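You operate a simulated robot arm through the tools that you are given. There is no shell and no other tool. Be economical: measure what you need, move in short steps, check, and stop when the job is done.

You run a simulated robot arm. Do the job below in one go: nothing can be reset, and whatever is moved stays where it is left.

## Task
Put things in order on the top of the lacquered table. At the end: the green vase from the top of the lacquered table stands where the black iron weight stood; the black iron weight is on the gold brass dish; the beige buffing block stands where the green vase stood; the green clip from the top of the lacquered table stands on top of the brown polishing pad; whatever was shut is shut again. Leave all else as you found it, and nothing knocked over.

Only the result counts: the job must be done as asked and must still hold three seconds after the hand-in. Knocking over, shifting, dropping, spilling or breaking anything else fails it.

## Robot
A 6-joint arm with a two-finger parallel gripper, fixed in place. Base frame: the origin is at the foot of the arm, x ahead of it, y to its left, z up; the work surface is at about z = 0. Units: m, rad, N and s.
With the tool pointing down near the work surface it reaches from about 0.12 to 0.5 m from the base axis. Its first joint turns from -1.257 to 1.257 rad. Payload 0.65 kg.
The tool frame sits at the grasp point between the pads (the TCP): z along the fingers, y along the line on which they close. The tips reach 0.025 m beyond it. The gripper opens to 0.076 m. The fingers are 0.018 m wide and 0.01 m thick; the gripper's body (0.036 by 0.078 m) begins 0.045 m behind the TCP.
Orientation is that of the tool frame in the base frame, as [roll, pitch, yaw] about the fixed x, y, z axes, in that order (R = Rz(yaw) Ry(pitch) Rx(roll)). With the fingers straight down and closing along the base's y, the tool's x points along the base's -x, its y along +y and its z along -z.

## Interface
- The arm moves only by the tool move_arm. Its argument "plan" is a list of rows, each an object of numbers (a shift or turn left out is 0, a gripper value left out holds the last): "dx", "dy", "dz": the shift along the base's x, y, z in units of 25 mm (1.0 is 25 mm); "wx", "wy", "wz": the turn, a rotation vector about the base's x, y, z in units of 8 degrees (1.0 is 8 degrees). In form: [{"dx": .., "dy": .., "dz": .., "wx": .., "wy": .., "wz": ..}, ...]. A call has 1 to 20 rows; each row shifts and turns the commanded pose from where the row before left it. "fingers" is the gripper command, from -1 (fully open) to 1 (shut), values between in proportion, set as the call begins (left out, the last holds). A call with a number of a shift or a turn outside -1 to 1 is refused whole. A row lasts 0.2 s, in which the tool goes at most 0.05 m and 0.15 rad; a call with a longer step from one row to the next is refused whole, and so is a gripper value outside its range. Where a pose cannot be reached the arm comes as near as it can. A force on the tool above 40 N (or 10 N above the force at the start of the call, whichever is more), or a blocked arm, ends the call early, and 0.2 s more pass. Each finger travels about 0.108 m/s and halts on what it meets, pressing with about 20 N; the grip force reading is that of the motor and also rises with nothing between the fingers. The clock runs only during rows and for 0.2 s after the last one: add rows that do not move to give the fingers time. The reply holds the time, the measured pose of the TCP, the force on the tool along the base axes, the opening and the grip force, in the units named above and with some noise, and new pictures: "views" is both (left out), scene, wrist or none.
- Cameras (640 x 400 px; columns grow to the right, rows downward): "scene" is fixed at [0.0383, 0.2605, 0.402]; the picture's right is [-0.90, -0.44, 0.00], its down [-0.26, 0.52, -0.81] and it looks along [0.36, -0.73, -0.58] (base axes); focal length 214 px, centre (320, 200). "wrist" rides on the gripper at [0.058, 0.011, -0.081] in the tool frame; the picture's right is [-0.18, 0.98, 0.00], its down [-0.75, -0.14, -0.64] and it looks along [-0.63, -0.12, 0.77] (tool axes); focal length 243 px, centre (320, 200). There is no depth. A picture from a camera that has moved, and an enlarged one, comes with that camera's place and axes in the base frame and with its lens.
- inspect(camera, box): a new picture of the part [left, top, right, bottom] of that camera's present view, enlarged. It takes no simulated time.
- hand_in(): hands the job in; it is judged then, once.

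Work in short steps. Places have to be worked out from the pictures, the camera data and where the tool is seen: move nearer, look again, correct. Check each grasp and each placing, and mend what went wrong. You have 120 turns and 170 pictures in all, those below and enlarged ones among them. Open the gripper and draw the arm clear of the work before you hand the job in, unless the task says otherwise; then end with one line.

The tools are called after "Emit:" as a command line: name --argument value ..., lists and objects as JSON in quotes. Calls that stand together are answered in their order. move_arm: Moves the arm, as the interface text tells. Its arguments: {"type":"object","properties":{"plan":{"type":"array","items":{"type":"object","properties":{"dx":{"type":"number"},"dy":{"type":"number"},"dz":{"type":"number"},"wx":{"type":"number"},"wy":{"type":"number"},"wz":{"type":"number"}}}},"fingers":{"type":"number"},"views":{"type":"string","enum":["both","scene","wrist","none"]}},"required":["plan"]} The other tools are called the same way: inspect (camera, box) takes an enlarged picture of a part of a camera's view; hand_in () hands the job in.

At the start:

```text
clock: 0.0
position: [0.2854, 0.0557, 0.2957]
orientation: [3.141, -0.001, -3.141]
ft_force: [0.9, 0.5, -0.5]
grip_width: 0.0763
gripper_force: 0.1
```

scene: 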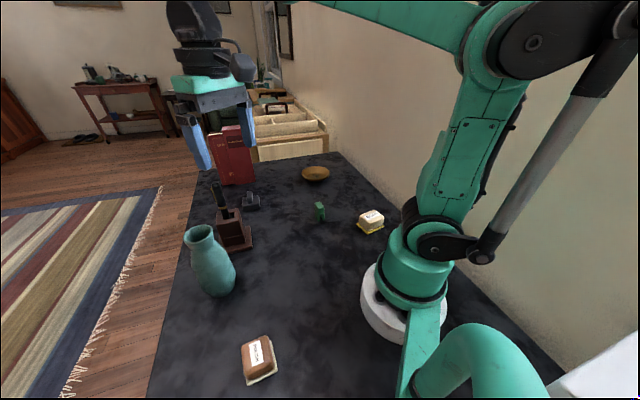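
wrist: 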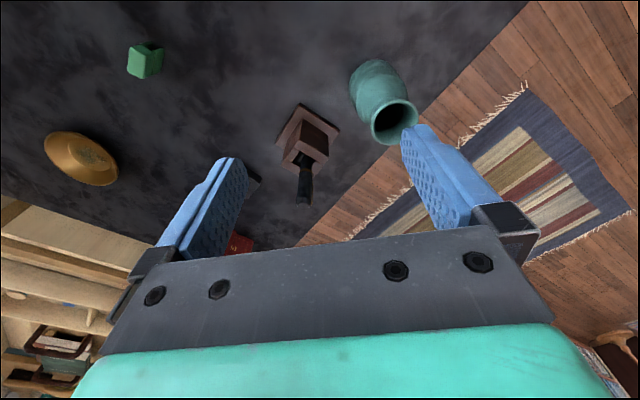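

I'll enlarge the scene view to identify the objects before moving.

Emit:
inspect --camera "scene" --box '[160, 140, 400, 290]'

Emit:
inspect --camera "scene" --box '[160, 250, 400, 400]'

Emit:
inspect --camera "wrist" --box '[0, 0, 440, 275]'

```text
2.67 times, centred on (280, 215) of scene
camera zoom: at [0.0383, 0.2605, 0.402], right [-0.9, -0.44, 0.0], down [-0.26, 0.52, -0.81], along [0.36, -0.73, -0.58], focal length 572 px, centre (427, 160)
```

zoom: 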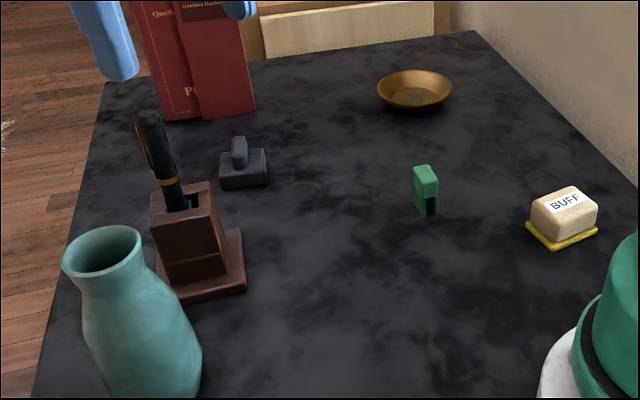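

```text
2.67 times, centred on (280, 325) of scene
camera zoom: at [0.0383, 0.2605, 0.402], right [-0.9, -0.44, 0.0], down [-0.26, 0.52, -0.81], along [0.36, -0.73, -0.58], focal length 572 px, centre (427, -133)
```

zoom: 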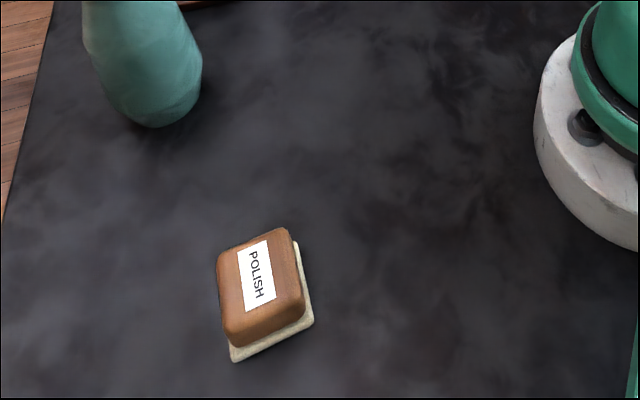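

```text
1.45 times, centred on (220, 138) of wrist
camera zoom: at [0.2282, 0.0678, 0.3747], right [0.18, 0.98, 0.0], down [0.75, -0.14, 0.64], along [0.63, -0.12, -0.77], focal length 353 px, centre (466, 291)
```

zoom: 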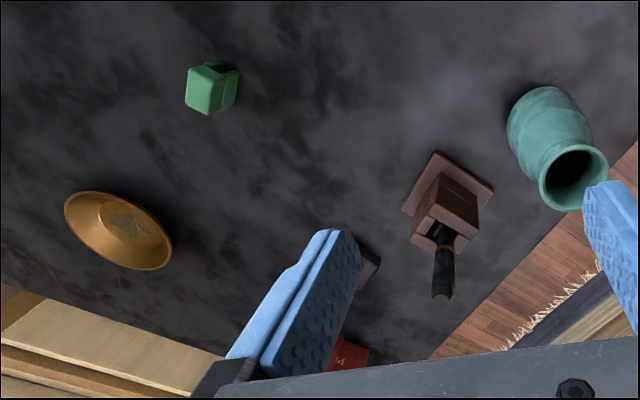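

Rough positions from the scene view: weight (0.46,-0.12), vase (0.33,0.13), clip (0.245,-0.16), buff block (0.106,-0.19), pad (0.17,0.19), dish (0.36,-0.36), pen stand (0.40,0.01). I'll move closer to the weight at height to see it and the dish with the wrist camera.

Emit:
move_arm --plan '[{"dx": 0.3, "dy": -0.9}, {"dx": 0.3, "dy": -0.9}, {"dx": 0.3, "dy": -0.9}, {"dx": 0.3, "dy": -0.9}, {"dx": 0.3, "dy": -0.9}, {"dx": 0.3, "dy": -0.9}, {"dx": 0.3, "dy": -0.9}, {}]' --views "both"

```text
clock: 1.8
position: [0.3377, -0.1015, 0.2935]
orientation: [3.138, 0.0, -3.141]
ft_force: [-0.1, -0.7, -0.6]
grip_width: 0.0758
gripper_force: 0.1
camera wrist: at [0.2808, -0.0901, 0.3736], right [0.18, 0.98, 0.0], down [0.75, -0.14, 0.64], along [0.63, -0.12, -0.77], focal length 243 px, centre (320, 200)
```

scene: 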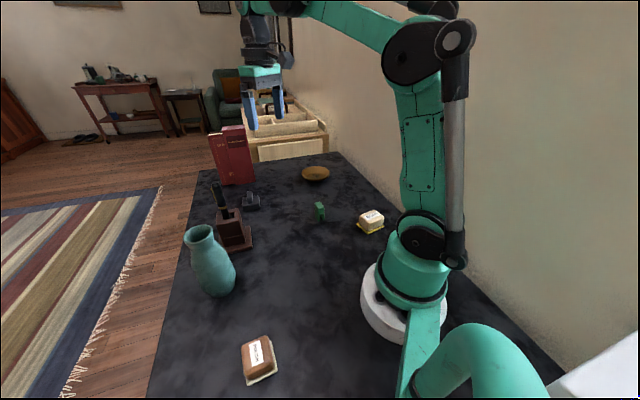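
wrist: 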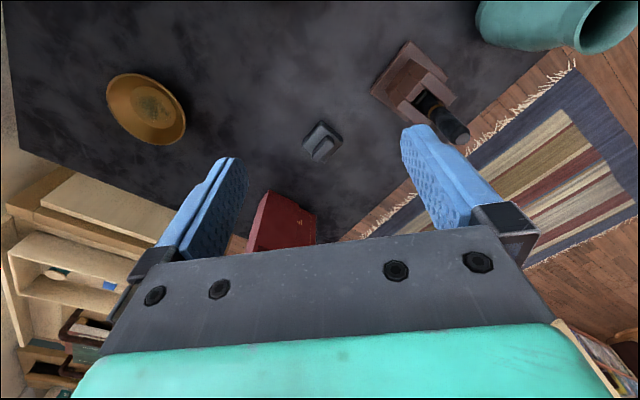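

The weight, dish and pen stand are all visible now; I'll enlarge them to measure.

Emit:
inspect --camera "wrist" --box '[260, 90, 420, 190]'

Emit:
inspect --camera "wrist" --box '[90, 50, 250, 150]'

Emit:
inspect --camera "scene" --box '[200, 150, 360, 250]'

```text
4.00 times, centred on (340, 140) of wrist
camera zoom: at [0.2808, -0.0901, 0.3736], right [0.18, 0.98, 0.0], down [0.75, -0.14, 0.64], along [0.63, -0.12, -0.77], focal length 970 px, centre (240, 440)
```

zoom: 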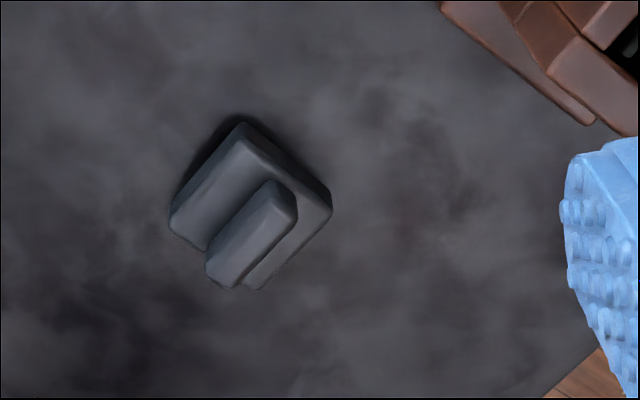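

```text
4.00 times, centred on (170, 100) of wrist
camera zoom: at [0.2808, -0.0901, 0.3736], right [0.18, 0.98, 0.0], down [0.75, -0.14, 0.64], along [0.63, -0.12, -0.77], focal length 970 px, centre (920, 600)
```

zoom: 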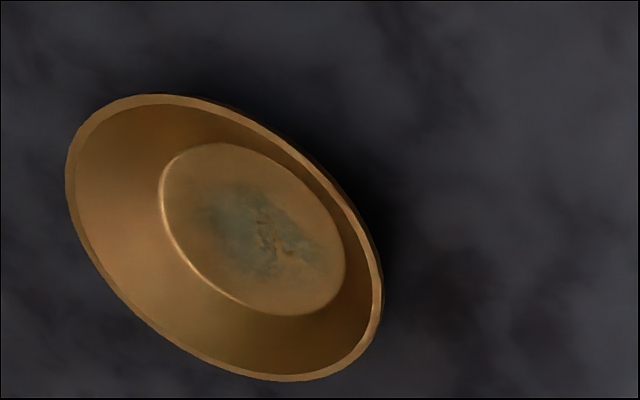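

```text
4.00 times, centred on (280, 200) of scene
camera zoom: at [0.0383, 0.2605, 0.402], right [-0.9, -0.44, 0.0], down [-0.26, 0.52, -0.81], along [0.36, -0.73, -0.58], focal length 858 px, centre (480, 200)
```

zoom: 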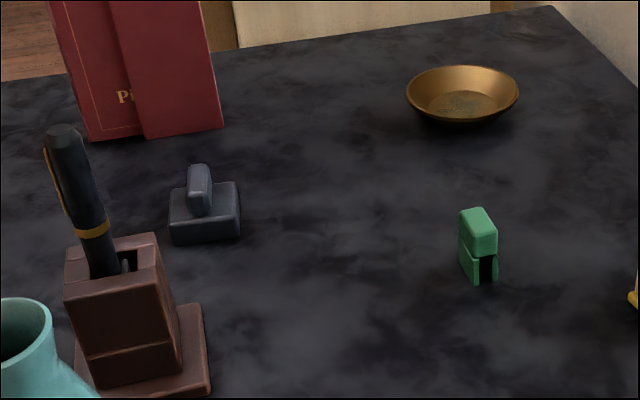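

The weight's handle runs along about -47° in xy; weight centre ≈ (0.451,-0.118), handle top z≈0.05; dish centre ≈ (0.356,-0.360). I'll rotate the gripper -47° and come above the weight at z≈0.16.

Emit:
move_arm --plan '[{"dx": 0.65, "dy": -0.094, "dz": -0.76, "wz": -0.84}, {"dx": 0.65, "dy": -0.094, "dz": -0.76, "wz": -0.84}, {"dx": 0.65, "dy": -0.094, "dz": -0.76, "wz": -0.84}, {"dx": 0.65, "dy": -0.094, "dz": -0.76, "wz": -0.84}, {"dx": 0.65, "dy": -0.094, "dz": -0.76, "wz": -0.84}, {"dx": 0.65, "dy": -0.094, "dz": -0.76, "wz": -0.84}, {"dx": 0.65, "dy": -0.094, "dz": -0.76, "wz": -0.84}, {}]'

```text
clock: 3.6
position: [0.4515, -0.1184, 0.162]
orientation: [3.141, 0.0, 2.319]
ft_force: [0.7, 0.2, 0.1]
grip_width: 0.0758
gripper_force: 0.0
camera wrist: at [0.4207, -0.0669, 0.2412], right [0.85, 0.53, 0.0], down [0.41, -0.65, 0.64], along [0.34, -0.54, -0.77], focal length 243 px, centre (320, 200)
```

scene: 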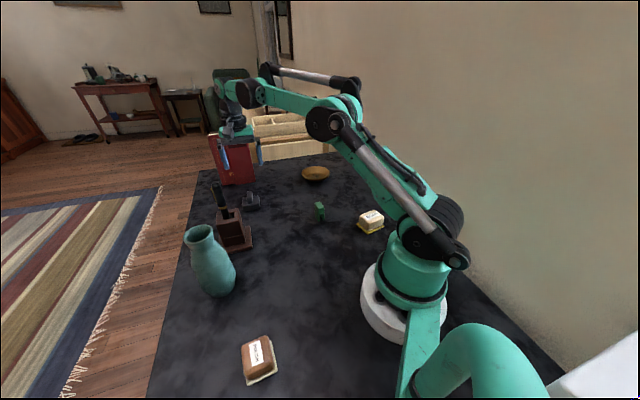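
wrist: 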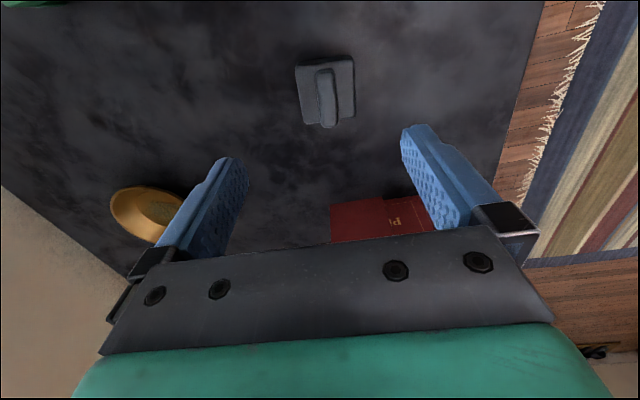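

The weight is nearly beneath the fingers; enlarging to refine position and angle.

Emit:
inspect --camera "wrist" --box '[260, 40, 388, 140]'

```text
4.00 times, centred on (324, 90) of wrist
camera zoom: at [0.4207, -0.0669, 0.2412], right [0.85, 0.53, 0.0], down [0.41, -0.65, 0.64], along [0.34, -0.54, -0.77], focal length 970 px, centre (304, 640)
```

zoom: 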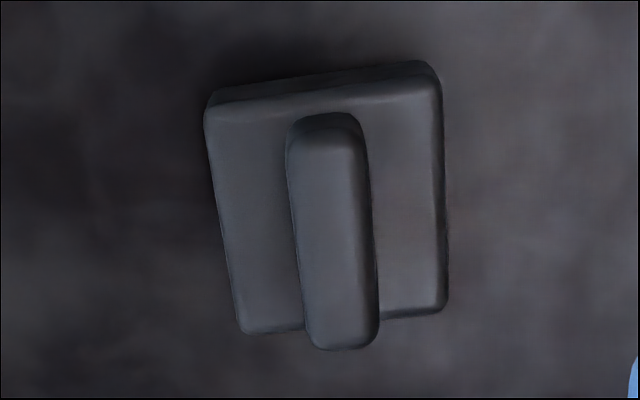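

The weight centre works out to (0.458,-0.117), handle 5° further rotated. Correcting and going down to z≈0.052, so the tips straddle the handle above the block.

Emit:
move_arm --plan '[{"dx": 0.248, "dy": 0.068, "wz": -0.63}, {"dz": -0.9}, {"dz": -0.9}, {"dz": -0.9}, {"dz": -0.9}, {}]'

```text
clock: 5.0
position: [0.4559, -0.1163, 0.0719]
orientation: [3.141, 0.001, 2.232]
ft_force: [-0.7, 0.0, 1.0]
grip_width: 0.0759
gripper_force: 0.0
camera wrist: at [0.4314, -0.0634, 0.1509], right [0.89, 0.46, 0.0], down [0.35, -0.68, 0.64], along [0.3, -0.57, -0.77], focal length 243 px, centre (320, 200)
```

scene: 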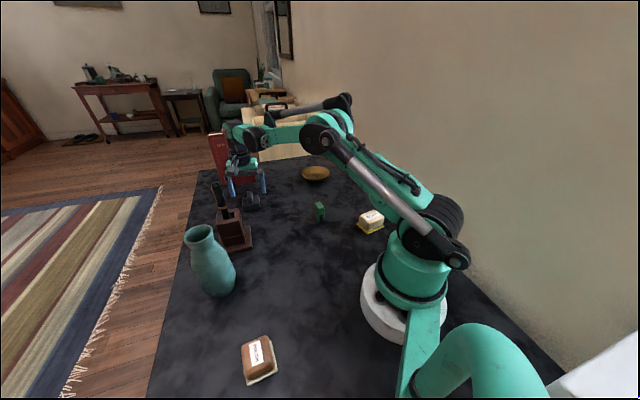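
wrist: 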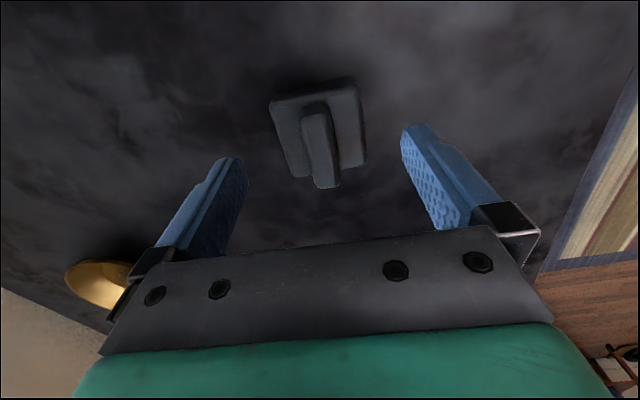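

Centred over the handle. Lower to z≈0.047 and close.

Emit:
move_arm --plan '[{"dz": -0.5}, {"dz": -0.5}, {}]' --views "wrist"

Emit:
move_arm --plan '[{}, {}, {}, {}]' --fingers 1 --views "both"

```text
clock: 5.8
position: [0.457, -0.1165, 0.0473]
orientation: [3.139, 0.001, 2.234]
ft_force: [-0.3, -0.3, -0.7]
grip_width: 0.0763
gripper_force: 0.1
camera wrist: at [0.4314, -0.0632, 0.126], right [0.89, 0.46, 0.0], down [0.35, -0.68, 0.64], along [0.3, -0.57, -0.77], focal length 243 px, centre (320, 200)
```

wrist: 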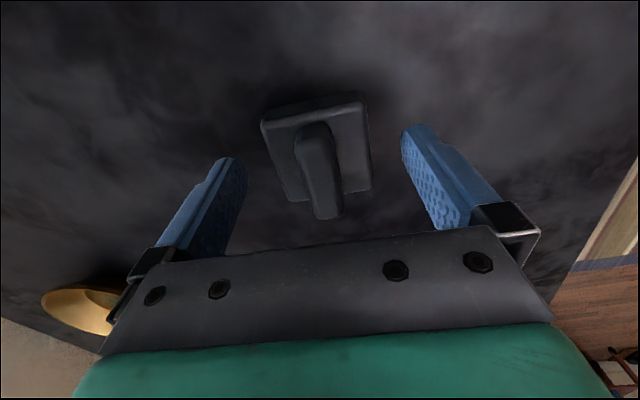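

```text
clock: 6.8
position: [0.4567, -0.1167, 0.0464]
orientation: [3.139, 0.0, 2.234]
ft_force: [0.2, 1.4, 9.7]
grip_width: 0.016
gripper_force: 19.8
camera wrist: at [0.4314, -0.0631, 0.1264], right [0.89, 0.46, 0.0], down [0.35, -0.68, 0.64], along [0.3, -0.57, -0.77], focal length 243 px, centre (320, 200)
```

scene: 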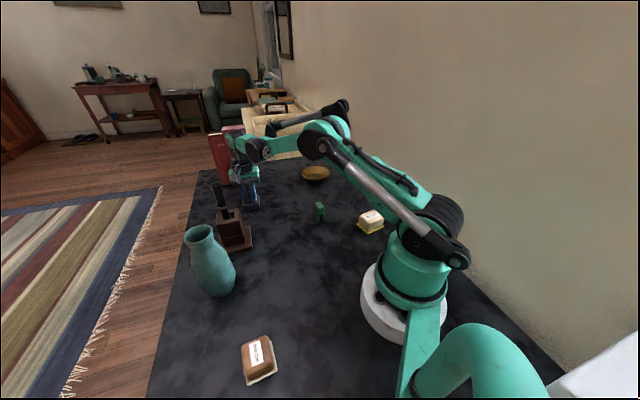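
wrist: 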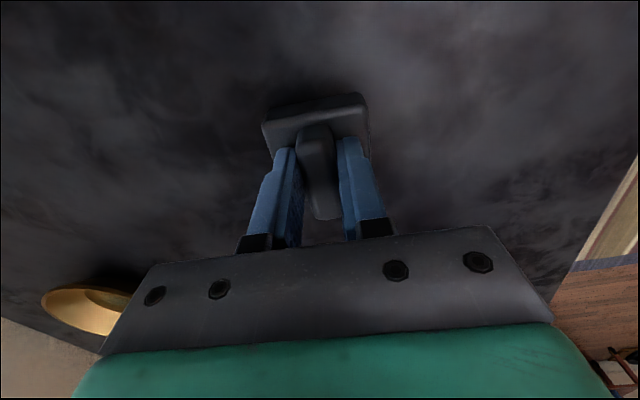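

Gripped at width 0.016, weight origin recorded as (0.457,-0.117). Lifting.

Emit:
move_arm --plan '[{"dz": 0.4}, {"dz": 0.8}, {"dz": 0.8}, {"dz": 0.8}, {}]' --views "both"

```text
clock: 8.0
position: [0.4575, -0.1171, 0.1173]
orientation: [3.139, 0.0, 2.235]
ft_force: [0.5, 0.9, -3.5]
grip_width: 0.0158
gripper_force: 20.0
camera wrist: at [0.4318, -0.0633, 0.1973], right [0.89, 0.46, 0.0], down [0.35, -0.68, 0.64], along [0.3, -0.57, -0.77], focal length 243 px, centre (320, 200)
```

scene: 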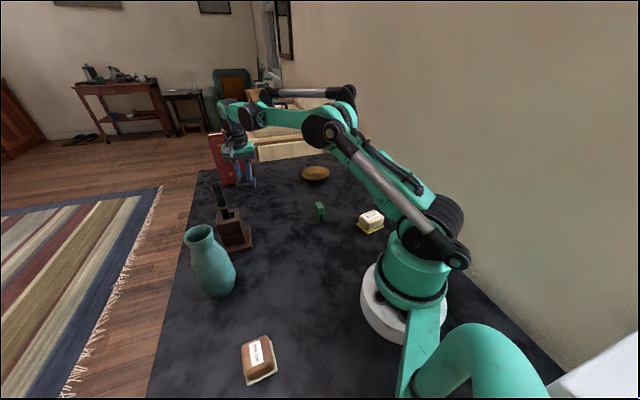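
wrist: 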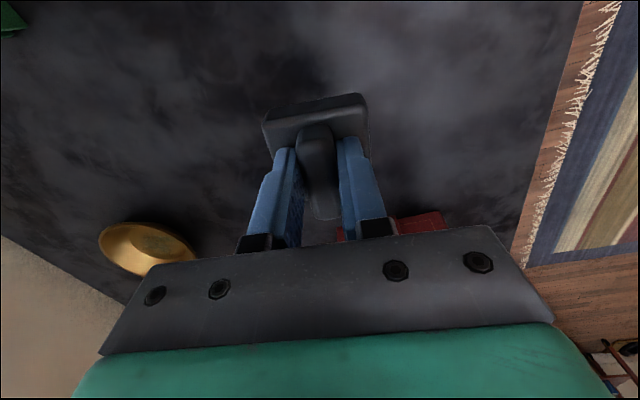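

Held (≈0.35 kg). Carrying it over to above the dish.

Emit:
move_arm --plan '[{"dx": -0.414, "dy": -0.95}, {"dx": -0.414, "dy": -0.95}, {"dx": -0.414, "dy": -0.95}, {"dx": -0.414, "dy": -0.95}, {"dx": -0.414, "dy": -0.95}, {"dx": -0.414, "dy": -0.95}, {"dx": -0.414, "dy": -0.95}, {"dx": -0.414, "dy": -0.95}, {"dx": -0.414, "dy": -0.95}, {"dx": -0.414, "dy": -0.95}, {}, {}]' --views "both"

```text
clock: 10.6
position: [0.3531, -0.3433, 0.1156]
orientation: [3.14, 0.0, 2.234]
ft_force: [0.2, 0.7, -4.2]
grip_width: 0.0157
gripper_force: 20.2
out of reach, approached as far as the arm can: row 10
camera wrist: at [0.3276, -0.2895, 0.1957], right [0.89, 0.46, 0.0], down [0.35, -0.68, 0.64], along [0.3, -0.57, -0.77], focal length 243 px, centre (320, 200)
```

scene: 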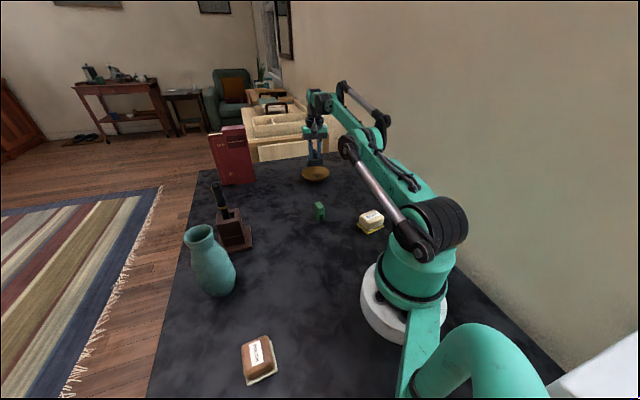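
wrist: 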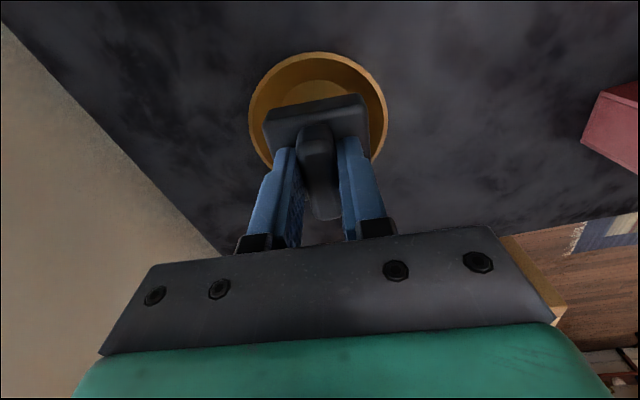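

At reach limit (r≈0.49); dish centre appears ~15 mm farther out. I'll lower a bit to see whether reach grows.

Emit:
move_arm --plan '[{"dz": -0.6}, {"dz": -0.6}, {"dx": 0.15, "dy": -0.15}, {}]' --views "wrist"

Emit:
inspect --camera "scene" --box '[260, 110, 372, 200]'

```text
clock: 11.6
position: [0.3578, -0.3451, 0.0866]
orientation: [3.139, 0.002, 2.235]
ft_force: [0.0, 0.4, -3.9]
grip_width: 0.0156
gripper_force: 20.3
camera wrist: at [0.3318, -0.2922, 0.1654], right [0.89, 0.46, 0.0], down [0.35, -0.68, 0.64], along [0.3, -0.57, -0.77], focal length 243 px, centre (320, 200)
```

wrist: 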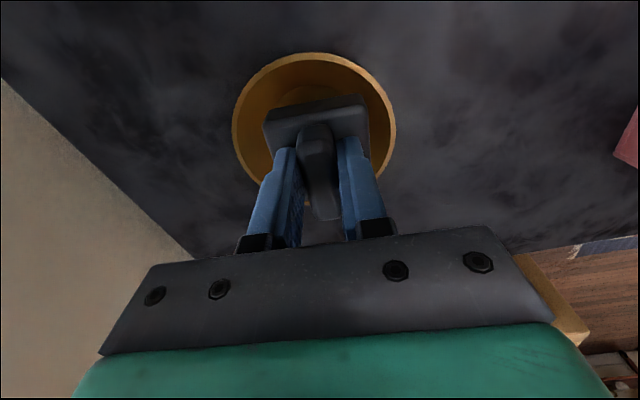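

```text
4.44 times, centred on (316, 155) of scene
camera zoom: at [0.0383, 0.2605, 0.402], right [-0.9, -0.44, 0.0], down [-0.26, 0.52, -0.81], along [0.36, -0.73, -0.58], focal length 953 px, centre (338, 400)
```

zoom: 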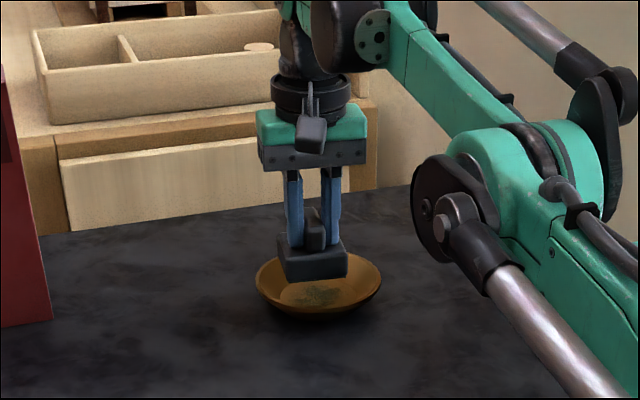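

Reach grew to 0.497; need ~1 cm more outward. Lower further while pushing outward.

Emit:
move_arm --plan '[{"dz": -0.5, "dy": -0.1}, {"dy": -0.1}, {}]' --views "wrist"

```text
clock: 12.4
position: [0.3563, -0.3489, 0.0736]
orientation: [3.141, 0.004, 2.235]
ft_force: [-0.3, -0.2, -4.2]
grip_width: 0.0158
gripper_force: 20.0
camera wrist: at [0.33, -0.2958, 0.1531], right [0.89, 0.46, 0.0], down [0.35, -0.68, 0.64], along [0.3, -0.57, -0.77], focal length 243 px, centre (320, 200)
```

wrist: 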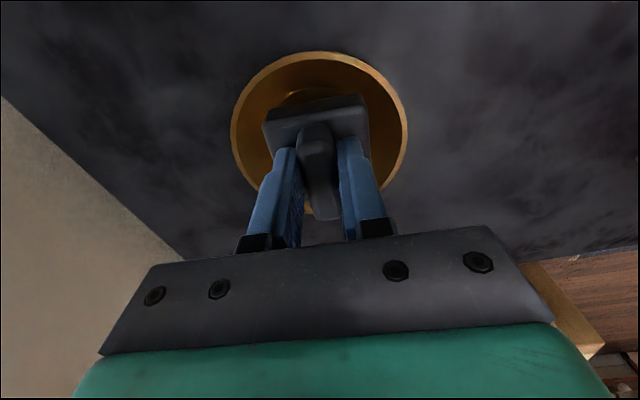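

Dish centre is ~10 mm beyond the TCP. I'll tilt the tool 8° outward to place the weight's foot further out.

Emit:
move_arm --plan '[{"wx": -0.7, "wy": -0.714}, {"dx": 0.16, "dy": -0.16}, {}]' --views "wrist"

Emit:
inspect --camera "scene" --box '[260, 110, 372, 200]'

```text
clock: 13.2
position: [0.3614, -0.3544, 0.073]
orientation: [3.122, 0.14, 2.233]
ft_force: [-0.4, -0.1, -3.6]
grip_width: 0.0159
gripper_force: 19.9
camera wrist: at [0.3286, -0.2943, 0.1445], right [0.89, 0.46, 0.04], down [0.28, -0.61, 0.74], along [0.37, -0.64, -0.67], focal length 243 px, centre (320, 200)
```

wrist: 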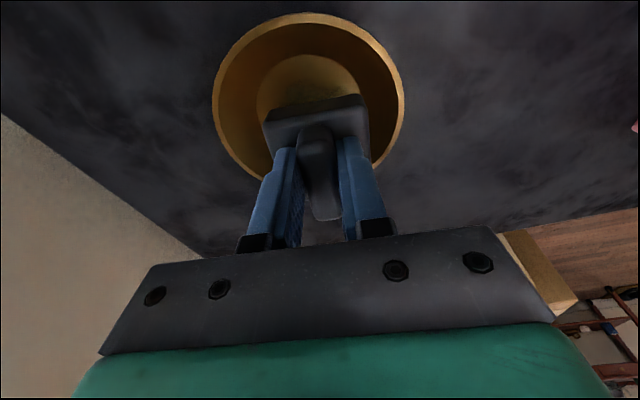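

```text
4.44 times, centred on (316, 155) of scene
camera zoom: at [0.0383, 0.2605, 0.402], right [-0.9, -0.44, 0.0], down [-0.26, 0.52, -0.81], along [0.36, -0.73, -0.58], focal length 953 px, centre (338, 400)
```

zoom: 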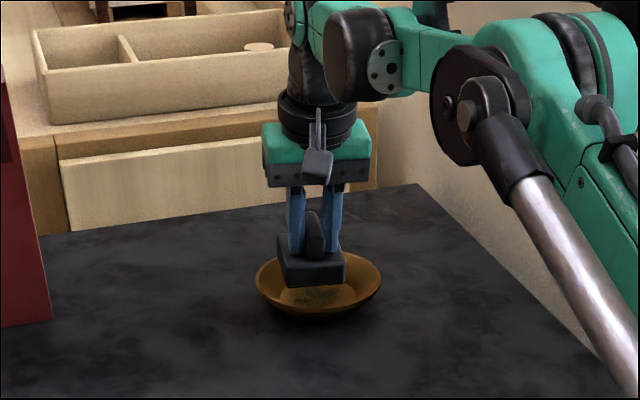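

Good: weight foot now over the dish floor centre (≈(0.362,-0.356)). Lowering gently.

Emit:
move_arm --plan '[{"dx": -0.1, "dy": 0.08, "dz": -0.3}, {"dz": -0.25}, {"dz": -0.12}, {}]' --views "wrist"

Emit:
inspect --camera "scene" --box '[260, 110, 372, 200]'

```text
clock: 14.2
position: [0.3588, -0.353, 0.0578]
orientation: [3.123, 0.139, 2.233]
ft_force: [-6.1, 2.3, 9.3]
grip_width: 0.0157
gripper_force: 19.9
camera wrist: at [0.326, -0.2925, 0.1281], right [0.89, 0.46, 0.04], down [0.28, -0.61, 0.74], along [0.37, -0.64, -0.67], focal length 243 px, centre (320, 200)
```

wrist: 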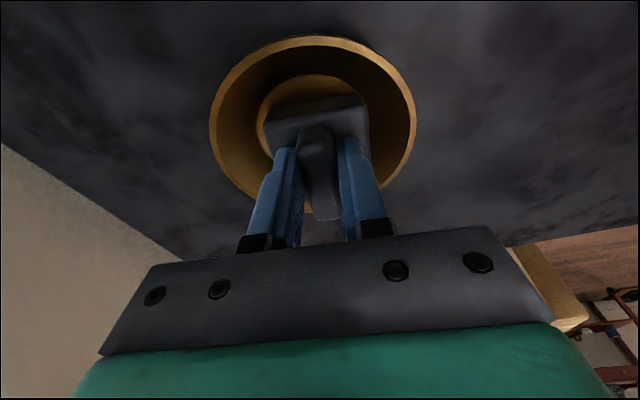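

```text
4.44 times, centred on (316, 155) of scene
camera zoom: at [0.0383, 0.2605, 0.402], right [-0.9, -0.44, 0.0], down [-0.26, 0.52, -0.81], along [0.36, -0.73, -0.58], focal length 953 px, centre (338, 400)
```

zoom: 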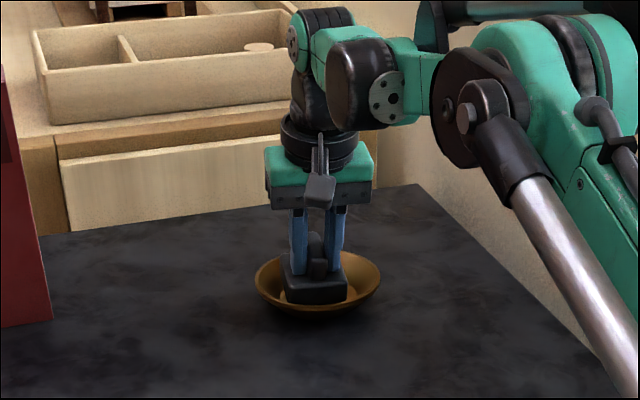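

Contact with a sideways force from the +x side: the block touches the dish's wall. Raise slightly, shift ~3 mm to -tool-y, lower again.

Emit:
move_arm --plan '[{"dz": 0.16}, {"dx": -0.12, "dy": -0.08}, {"dz": -0.12}, {"dz": -0.08}, {}]' --views "wrist"

```text
clock: 15.4
position: [0.3565, -0.3555, 0.0553]
orientation: [3.121, 0.14, 2.233]
ft_force: [0.0, 0.0, -3.5]
grip_width: 0.016
gripper_force: 20.1
camera wrist: at [0.3227, -0.2942, 0.1265], right [0.89, 0.46, 0.04], down [0.28, -0.61, 0.74], along [0.37, -0.64, -0.67], focal length 243 px, centre (320, 200)
```

wrist: 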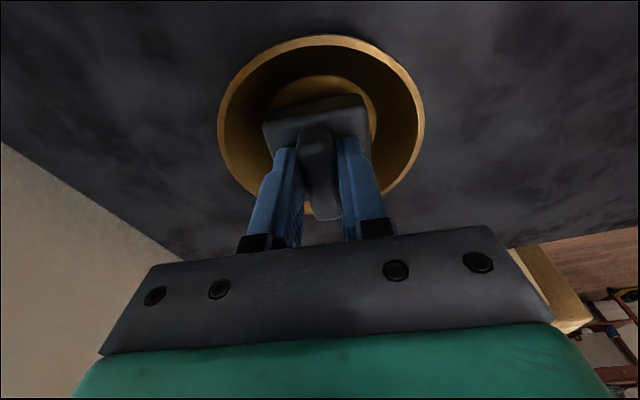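

Free of contact now, well centred. Continue lowering in small steps.

Emit:
move_arm --plan '[{"dx": 0.04, "dy": 0.03, "dz": -0.08}, {"dz": -0.08}, {}]' --views "none"

```text
clock: 15.9
position: [0.3564, -0.3545, 0.0551]
orientation: [3.126, 0.14, 2.233]
ft_force: [0.5, -0.1, 17.4]
grip_width: 0.0157
gripper_force: 19.9
stopped in row 2: the force on the tool passed its limit (the readings are from after the stop); the commanded pose is now the measured one
```

Vertical contact with the dish floor. Releasing partly.

Emit:
move_arm --plan '[{}, {}, {}]' --fingers 0.1 --views "both"

Emit:
inspect --camera "scene" --box '[260, 110, 372, 200]'

```text
clock: 16.7
position: [0.3559, -0.3555, 0.0562]
orientation: [3.125, 0.139, 2.233]
ft_force: [5.3, 7.8, 22.3]
grip_width: 0.0291
gripper_force: 0.1
camera wrist: at [0.3236, -0.2936, 0.1255], right [0.89, 0.46, 0.04], down [0.28, -0.61, 0.74], along [0.37, -0.64, -0.67], focal length 243 px, centre (320, 200)
```

scene: 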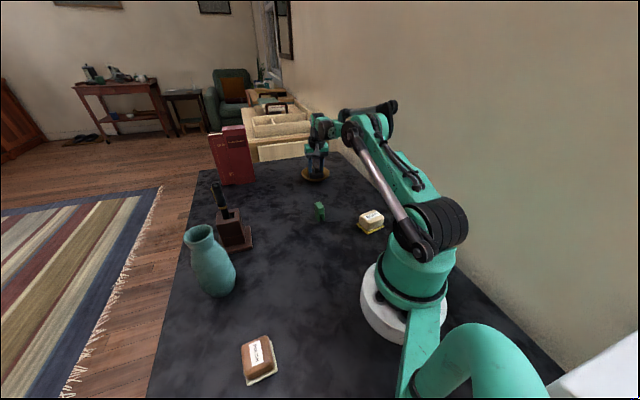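
wrist: 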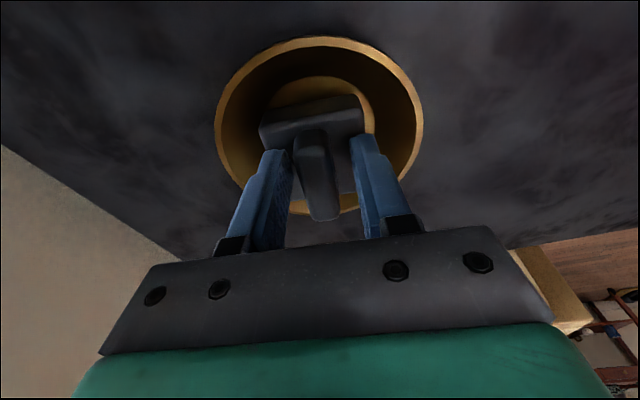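

```text
4.44 times, centred on (316, 155) of scene
camera zoom: at [0.0382, 0.2605, 0.402], right [-0.9, -0.44, 0.0], down [-0.26, 0.52, -0.81], along [0.36, -0.73, -0.58], focal length 953 px, centre (338, 400)
```

zoom: 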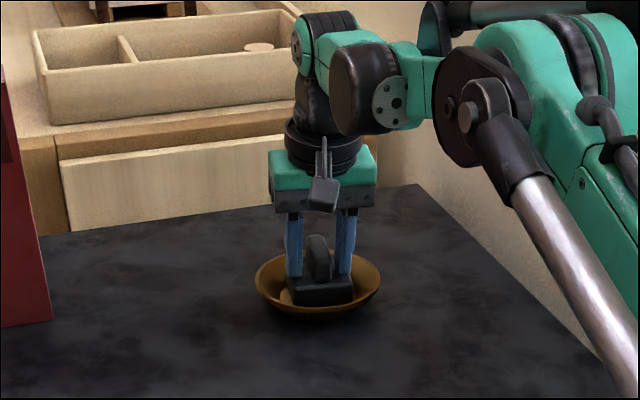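

Fingers press on the block top somewhat (22 N up), so raise gently along the tool axis a little.

Emit:
move_arm --plan '[{"dz": 0.15, "dx": -0.015, "dy": 0.015}, {}]' --views "wrist"

```text
clock: 17.3
position: [0.3558, -0.3555, 0.0585]
orientation: [3.124, 0.139, 2.232]
ft_force: [-0.9, 0.0, 0.0]
grip_width: 0.0343
gripper_force: 0.0
camera wrist: at [0.323, -0.2934, 0.129], right [0.89, 0.46, 0.04], down [0.28, -0.61, 0.74], along [0.37, -0.64, -0.67], focal length 243 px, centre (320, 200)
```

wrist: 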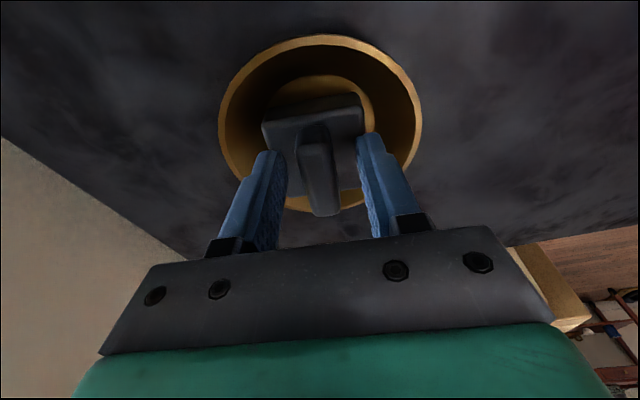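

Free now. Retreat up along the tool axis and untilt.

Emit:
move_arm --plan '[{"dz": 0.5, "dx": -0.05, "dy": 0.05}, {"dz": 0.7, "dx": -0.07, "dy": 0.07}, {"dz": 0.9, "dx": -0.1, "dy": 0.1}, {"dz": 0.9, "dx": -0.3, "dy": 0.3, "wx": 0.7, "wy": 0.714}, {"dz": 0.9, "dx": -0.5, "dy": 0.5}, {"dz": 0.9, "dx": -0.6, "dy": 0.6}, {}]' --views "wrist"

Emit:
inspect --camera "scene" --box '[260, 130, 372, 200]'

```text
clock: 18.9
position: [0.3153, -0.3135, 0.1804]
orientation: [-3.139, -0.002, 2.234]
ft_force: [-0.1, 0.4, 0.6]
grip_width: 0.0342
gripper_force: 0.2
camera wrist: at [0.2899, -0.2602, 0.2586], right [0.89, 0.46, 0.0], down [0.35, -0.68, 0.64], along [0.29, -0.57, -0.77], focal length 243 px, centre (320, 200)
```

wrist: 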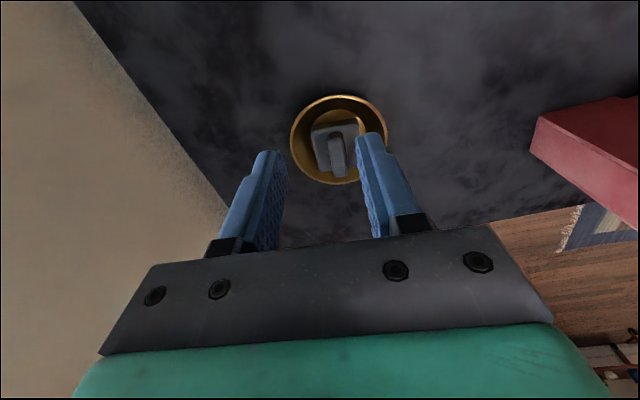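

```text
5.71 times, centred on (316, 165) of scene
camera zoom: at [0.0383, 0.2605, 0.402], right [-0.9, -0.44, 0.0], down [-0.26, 0.52, -0.81], along [0.36, -0.73, -0.58], focal length 1226 px, centre (343, 400)
```

zoom: 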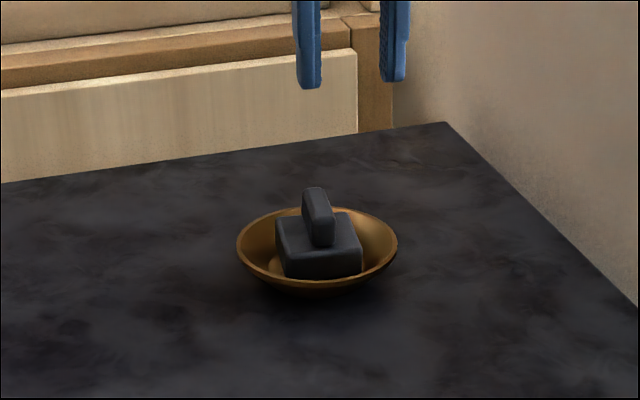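

The weight sits in the dish. Next, travel to view the vase from about (0.24,0.10,0.28) with neutral yaw and open fingers.

Emit:
move_arm --plan '[{"dx": -0.167, "dy": 0.917, "dz": 0.4, "wz": 0.362}, {"dx": -0.167, "dy": 0.917, "dz": 0.4, "wz": 0.362}, {"dx": -0.167, "dy": 0.917, "dz": 0.4, "wz": 0.362}, {"dx": -0.167, "dy": 0.917, "dz": 0.4, "wz": 0.362}, {"dx": -0.167, "dy": 0.917, "dz": 0.4, "wz": 0.362}, {"dx": -0.167, "dy": 0.917, "dz": 0.4, "wz": 0.362}, {"dx": -0.167, "dy": 0.917, "dz": 0.4, "wz": 0.362}, {"dx": -0.167, "dy": 0.917, "dz": 0.4, "wz": 0.362}, {"dx": -0.167, "dy": 0.917, "dz": 0.4, "wz": 0.362}, {"dx": -0.167, "dy": 0.917, "dz": 0.4, "wz": 0.362}, {"dx": -0.167, "dy": 0.917, "wz": 0.362}, {"dx": -0.167, "dy": 0.917, "wz": 0.362}, {"dx": -0.167, "dy": 0.917, "wz": 0.362}, {"dx": -0.167, "dy": 0.917, "wz": 0.362}, {"dx": -0.167, "dy": 0.917, "wz": 0.362}, {"dx": -0.167, "dy": 0.917, "wz": 0.362}, {"dx": -0.167, "dy": 0.917, "wz": 0.362}, {"dx": -0.167, "dy": 0.917, "wz": 0.362}, {}]' --fingers -1 --views "both"

```text
clock: 22.9
position: [0.239, 0.0988, 0.2781]
orientation: [-3.139, 0.001, -3.138]
ft_force: [-0.6, 0.0, -0.6]
grip_width: 0.0759
gripper_force: 0.1
camera wrist: at [0.1831, 0.1103, 0.3573], right [0.18, 0.98, 0.0], down [0.75, -0.14, 0.64], along [0.63, -0.12, -0.77], focal length 243 px, centre (320, 200)
```

scene: 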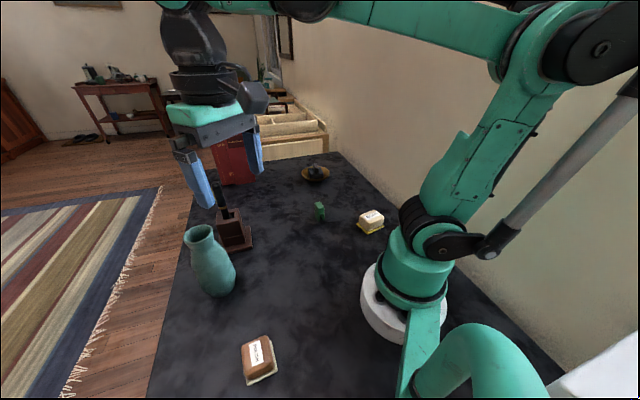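
wrist: 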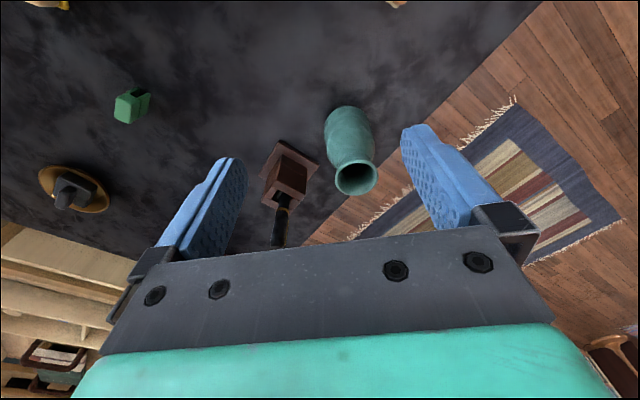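

Emit:
inspect --camera "wrist" --box '[270, 90, 430, 210]'

Emit:
inspect --camera "scene" --box '[160, 210, 280, 310]'

```text
3.33 times, centred on (350, 150) of wrist
camera zoom: at [0.1831, 0.1103, 0.3573], right [0.18, 0.98, 0.0], down [0.75, -0.14, 0.64], along [0.63, -0.12, -0.77], focal length 809 px, centre (220, 367)
```

zoom: 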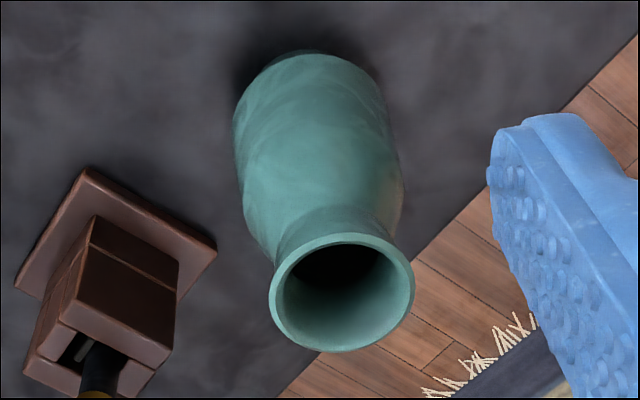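

```text
4.00 times, centred on (220, 260) of scene
camera zoom: at [0.0383, 0.2605, 0.402], right [-0.9, -0.44, 0.0], down [-0.26, 0.52, -0.81], along [0.36, -0.73, -0.58], focal length 858 px, centre (720, -40)
```

zoom: 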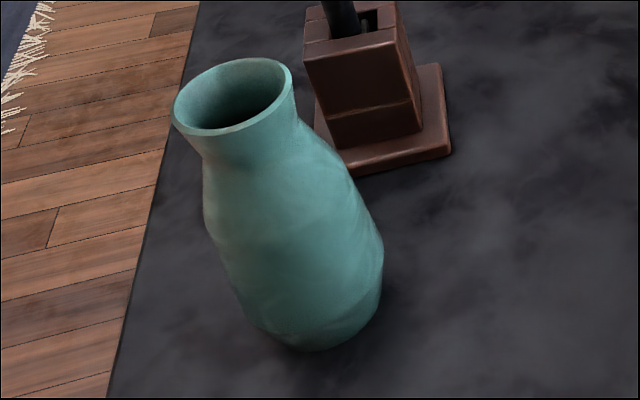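

Triangulated rim centre ≈ (0.328,0.121,0.152), rim Ø≈0.048, body Ø≈0.07. I'll go directly above at z=0.20 and check alignment before descending onto the neck.

Emit:
move_arm --plan '[{"dx": 0.89, "dy": 0.22, "dz": -0.5}, {"dx": 0.89, "dy": 0.22, "dz": -0.5}, {"dx": 0.89, "dy": 0.22, "dz": -0.8}, {"dx": 0.89, "dy": 0.22, "dz": -0.8}, {"dz": -0.5}, {}]' --views "wrist"

```text
clock: 24.3
position: [0.3274, 0.1197, 0.2015]
orientation: [-3.14, 0.0, -3.138]
ft_force: [-0.1, -0.1, -0.4]
grip_width: 0.076
gripper_force: 0.1
camera wrist: at [0.2718, 0.1316, 0.2799], right [0.18, 0.98, 0.0], down [0.75, -0.14, 0.64], along [0.63, -0.12, -0.77], focal length 243 px, centre (320, 200)
```

wrist: 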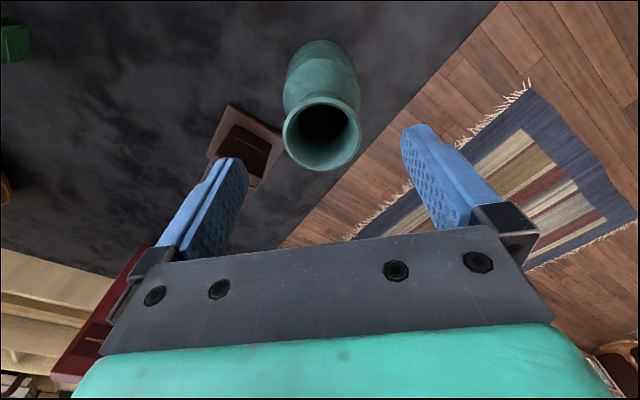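

Rim is centred within 1 mm between the fingers. Descending to z≈0.14.

Emit:
move_arm --plan '[{"dy": 0.03, "dz": -0.7}, {"dz": -0.7}, {"dz": -0.6}, {"dz": -0.46}, {}]' --views "both"

Emit:
inspect --camera "scene" --box '[140, 170, 300, 310]'

```text
clock: 25.5
position: [0.3291, 0.1215, 0.1404]
orientation: [-3.14, 0.0, -3.137]
ft_force: [-0.8, -0.9, -0.5]
grip_width: 0.0761
gripper_force: 0.1
camera wrist: at [0.2721, 0.1327, 0.2189], right [0.18, 0.98, 0.0], down [0.75, -0.14, 0.64], along [0.63, -0.12, -0.77], focal length 243 px, centre (320, 200)
```

scene: 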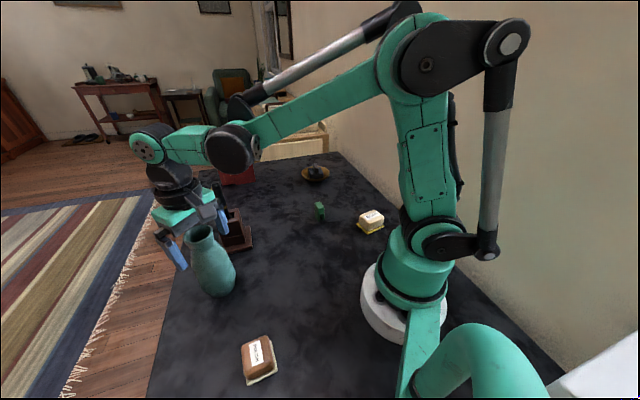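
wrist: 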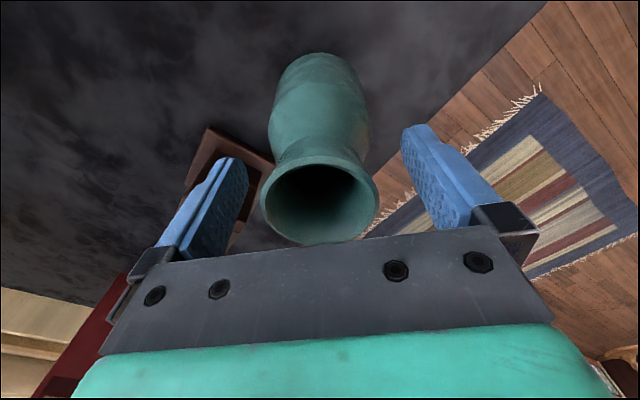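

```text
2.86 times, centred on (220, 240) of scene
camera zoom: at [0.0383, 0.2605, 0.402], right [-0.9, -0.44, 0.0], down [-0.26, 0.52, -0.81], along [0.36, -0.73, -0.58], focal length 613 px, centre (606, 86)
```

zoom: 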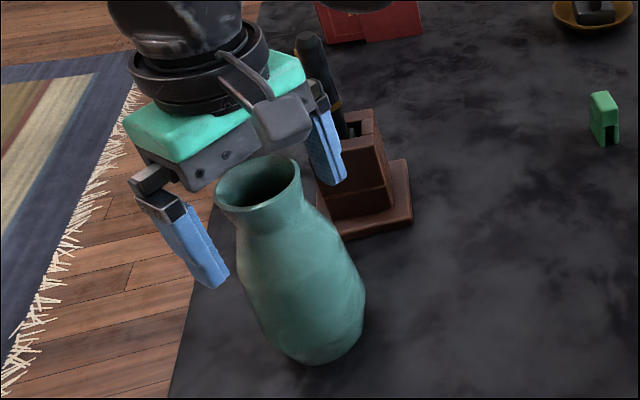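

Aligned. Vase origin ≈ (0.328,0.1215). Closing on neck/rim.

Emit:
move_arm --plan '[{}, {}, {}]' --fingers 1 --views "both"

```text
clock: 26.3
position: [0.3292, 0.1212, 0.1395]
orientation: [-3.14, -0.001, -3.137]
ft_force: [-0.2, -0.2, -0.4]
grip_width: 0.0444
gripper_force: 20.2
camera wrist: at [0.2721, 0.1327, 0.219], right [0.18, 0.98, 0.0], down [0.75, -0.14, 0.64], along [0.63, -0.12, -0.77], focal length 243 px, centre (320, 200)
```

scene: 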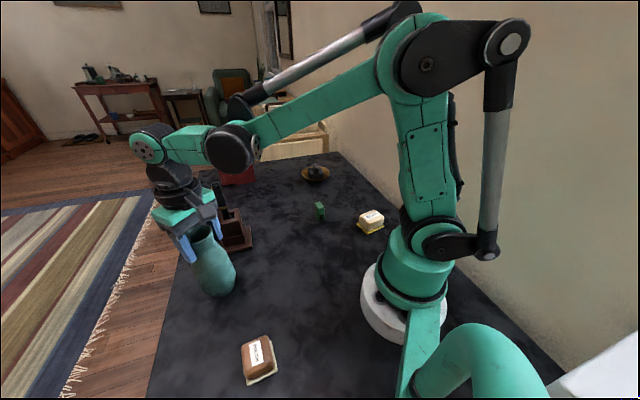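
wrist: 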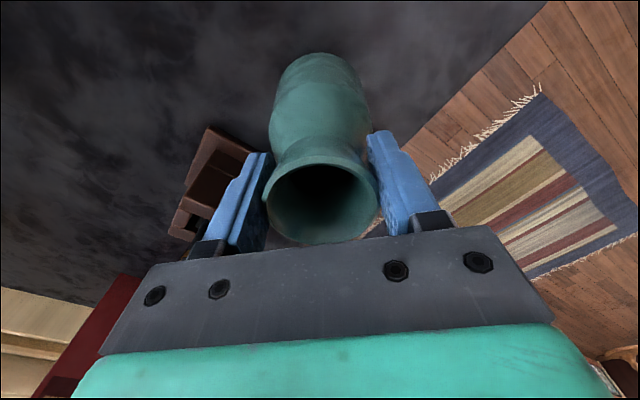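

Gripped at 0.0444 width. Lift gently.

Emit:
move_arm --plan '[{"dz": 0.2}, {"dz": 0.4}, {"dz": 0.6}, {"dz": 0.6}, {"dz": 0.4}, {"dz": 0.2}, {}]' --views "both"

```text
clock: 27.9
position: [0.3277, 0.1212, 0.2]
orientation: [-3.14, 0.0, -3.139]
ft_force: [0.5, 0.9, -2.7]
grip_width: 0.0443
gripper_force: 20.0
camera wrist: at [0.2717, 0.1326, 0.2788], right [0.18, 0.98, 0.0], down [0.75, -0.14, 0.64], along [0.63, -0.12, -0.77], focal length 243 px, centre (320, 200)
```

scene: 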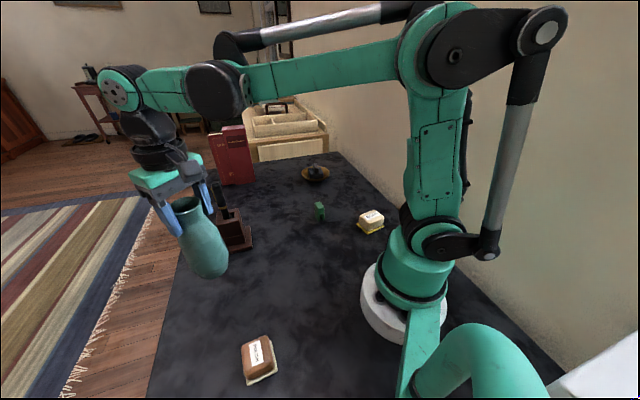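
wrist: 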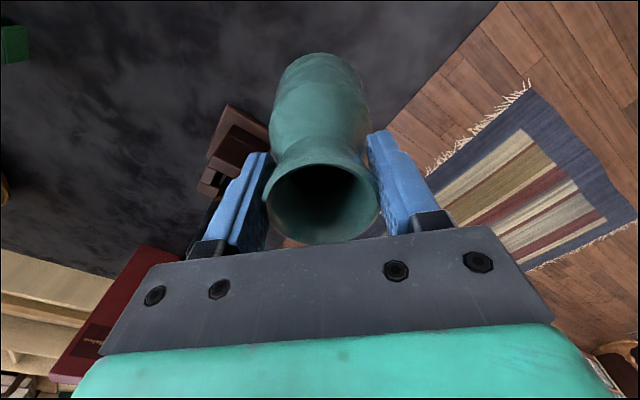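

Vase held vertical (~0.3 kg). Carrying it around the inner side of the pen stand towards the weight's spot.

Emit:
move_arm --plan '[{"dx": -0.3, "dy": -0.36, "dz": 0.3}, {"dx": -0.58, "dy": -0.71, "dz": 0.3}, {"dx": -0.58, "dy": -0.71}, {"dx": -0.58, "dy": -0.71}, {"dx": -0.28, "dy": -0.6}, {"dx": 0.133, "dy": -0.733}, {"dx": 0.133, "dy": -0.733}, {"dx": 0.133, "dy": -0.733}, {"dx": 0.133, "dy": -0.733}, {"dx": 0.133, "dy": -0.733}, {"dx": 0.133, "dy": -0.483}, {"dx": 0.7, "dy": -0.57}, {"dx": 0.7, "dy": -0.57}, {"dx": 0.7, "dy": -0.57}, {"dx": 0.7, "dy": -0.57}, {"dx": 0.6}, {"dx": 0.6}, {"dx": 0.4}, {"dx": 0.2}, {}]' --views "both"

```text
clock: 32.1
position: [0.4052, -0.1175, 0.2143]
orientation: [-3.141, 0.0, -3.138]
ft_force: [0.5, 0.2, -2.1]
grip_width: 0.044
gripper_force: 19.7
camera wrist: at [0.3484, -0.1056, 0.2932], right [0.18, 0.98, 0.0], down [0.75, -0.14, 0.64], along [0.63, -0.12, -0.77], focal length 243 px, centre (320, 200)
```

scene: 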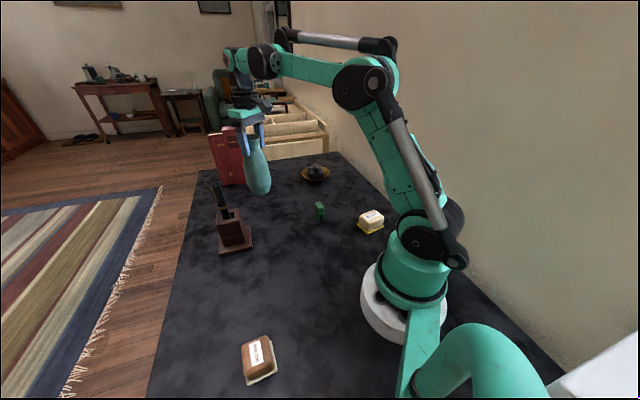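
wrist: 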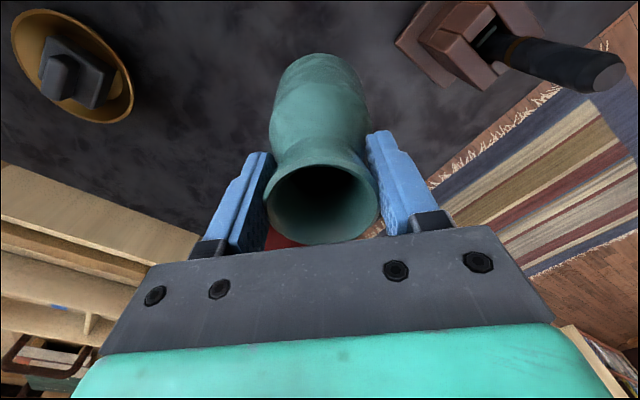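

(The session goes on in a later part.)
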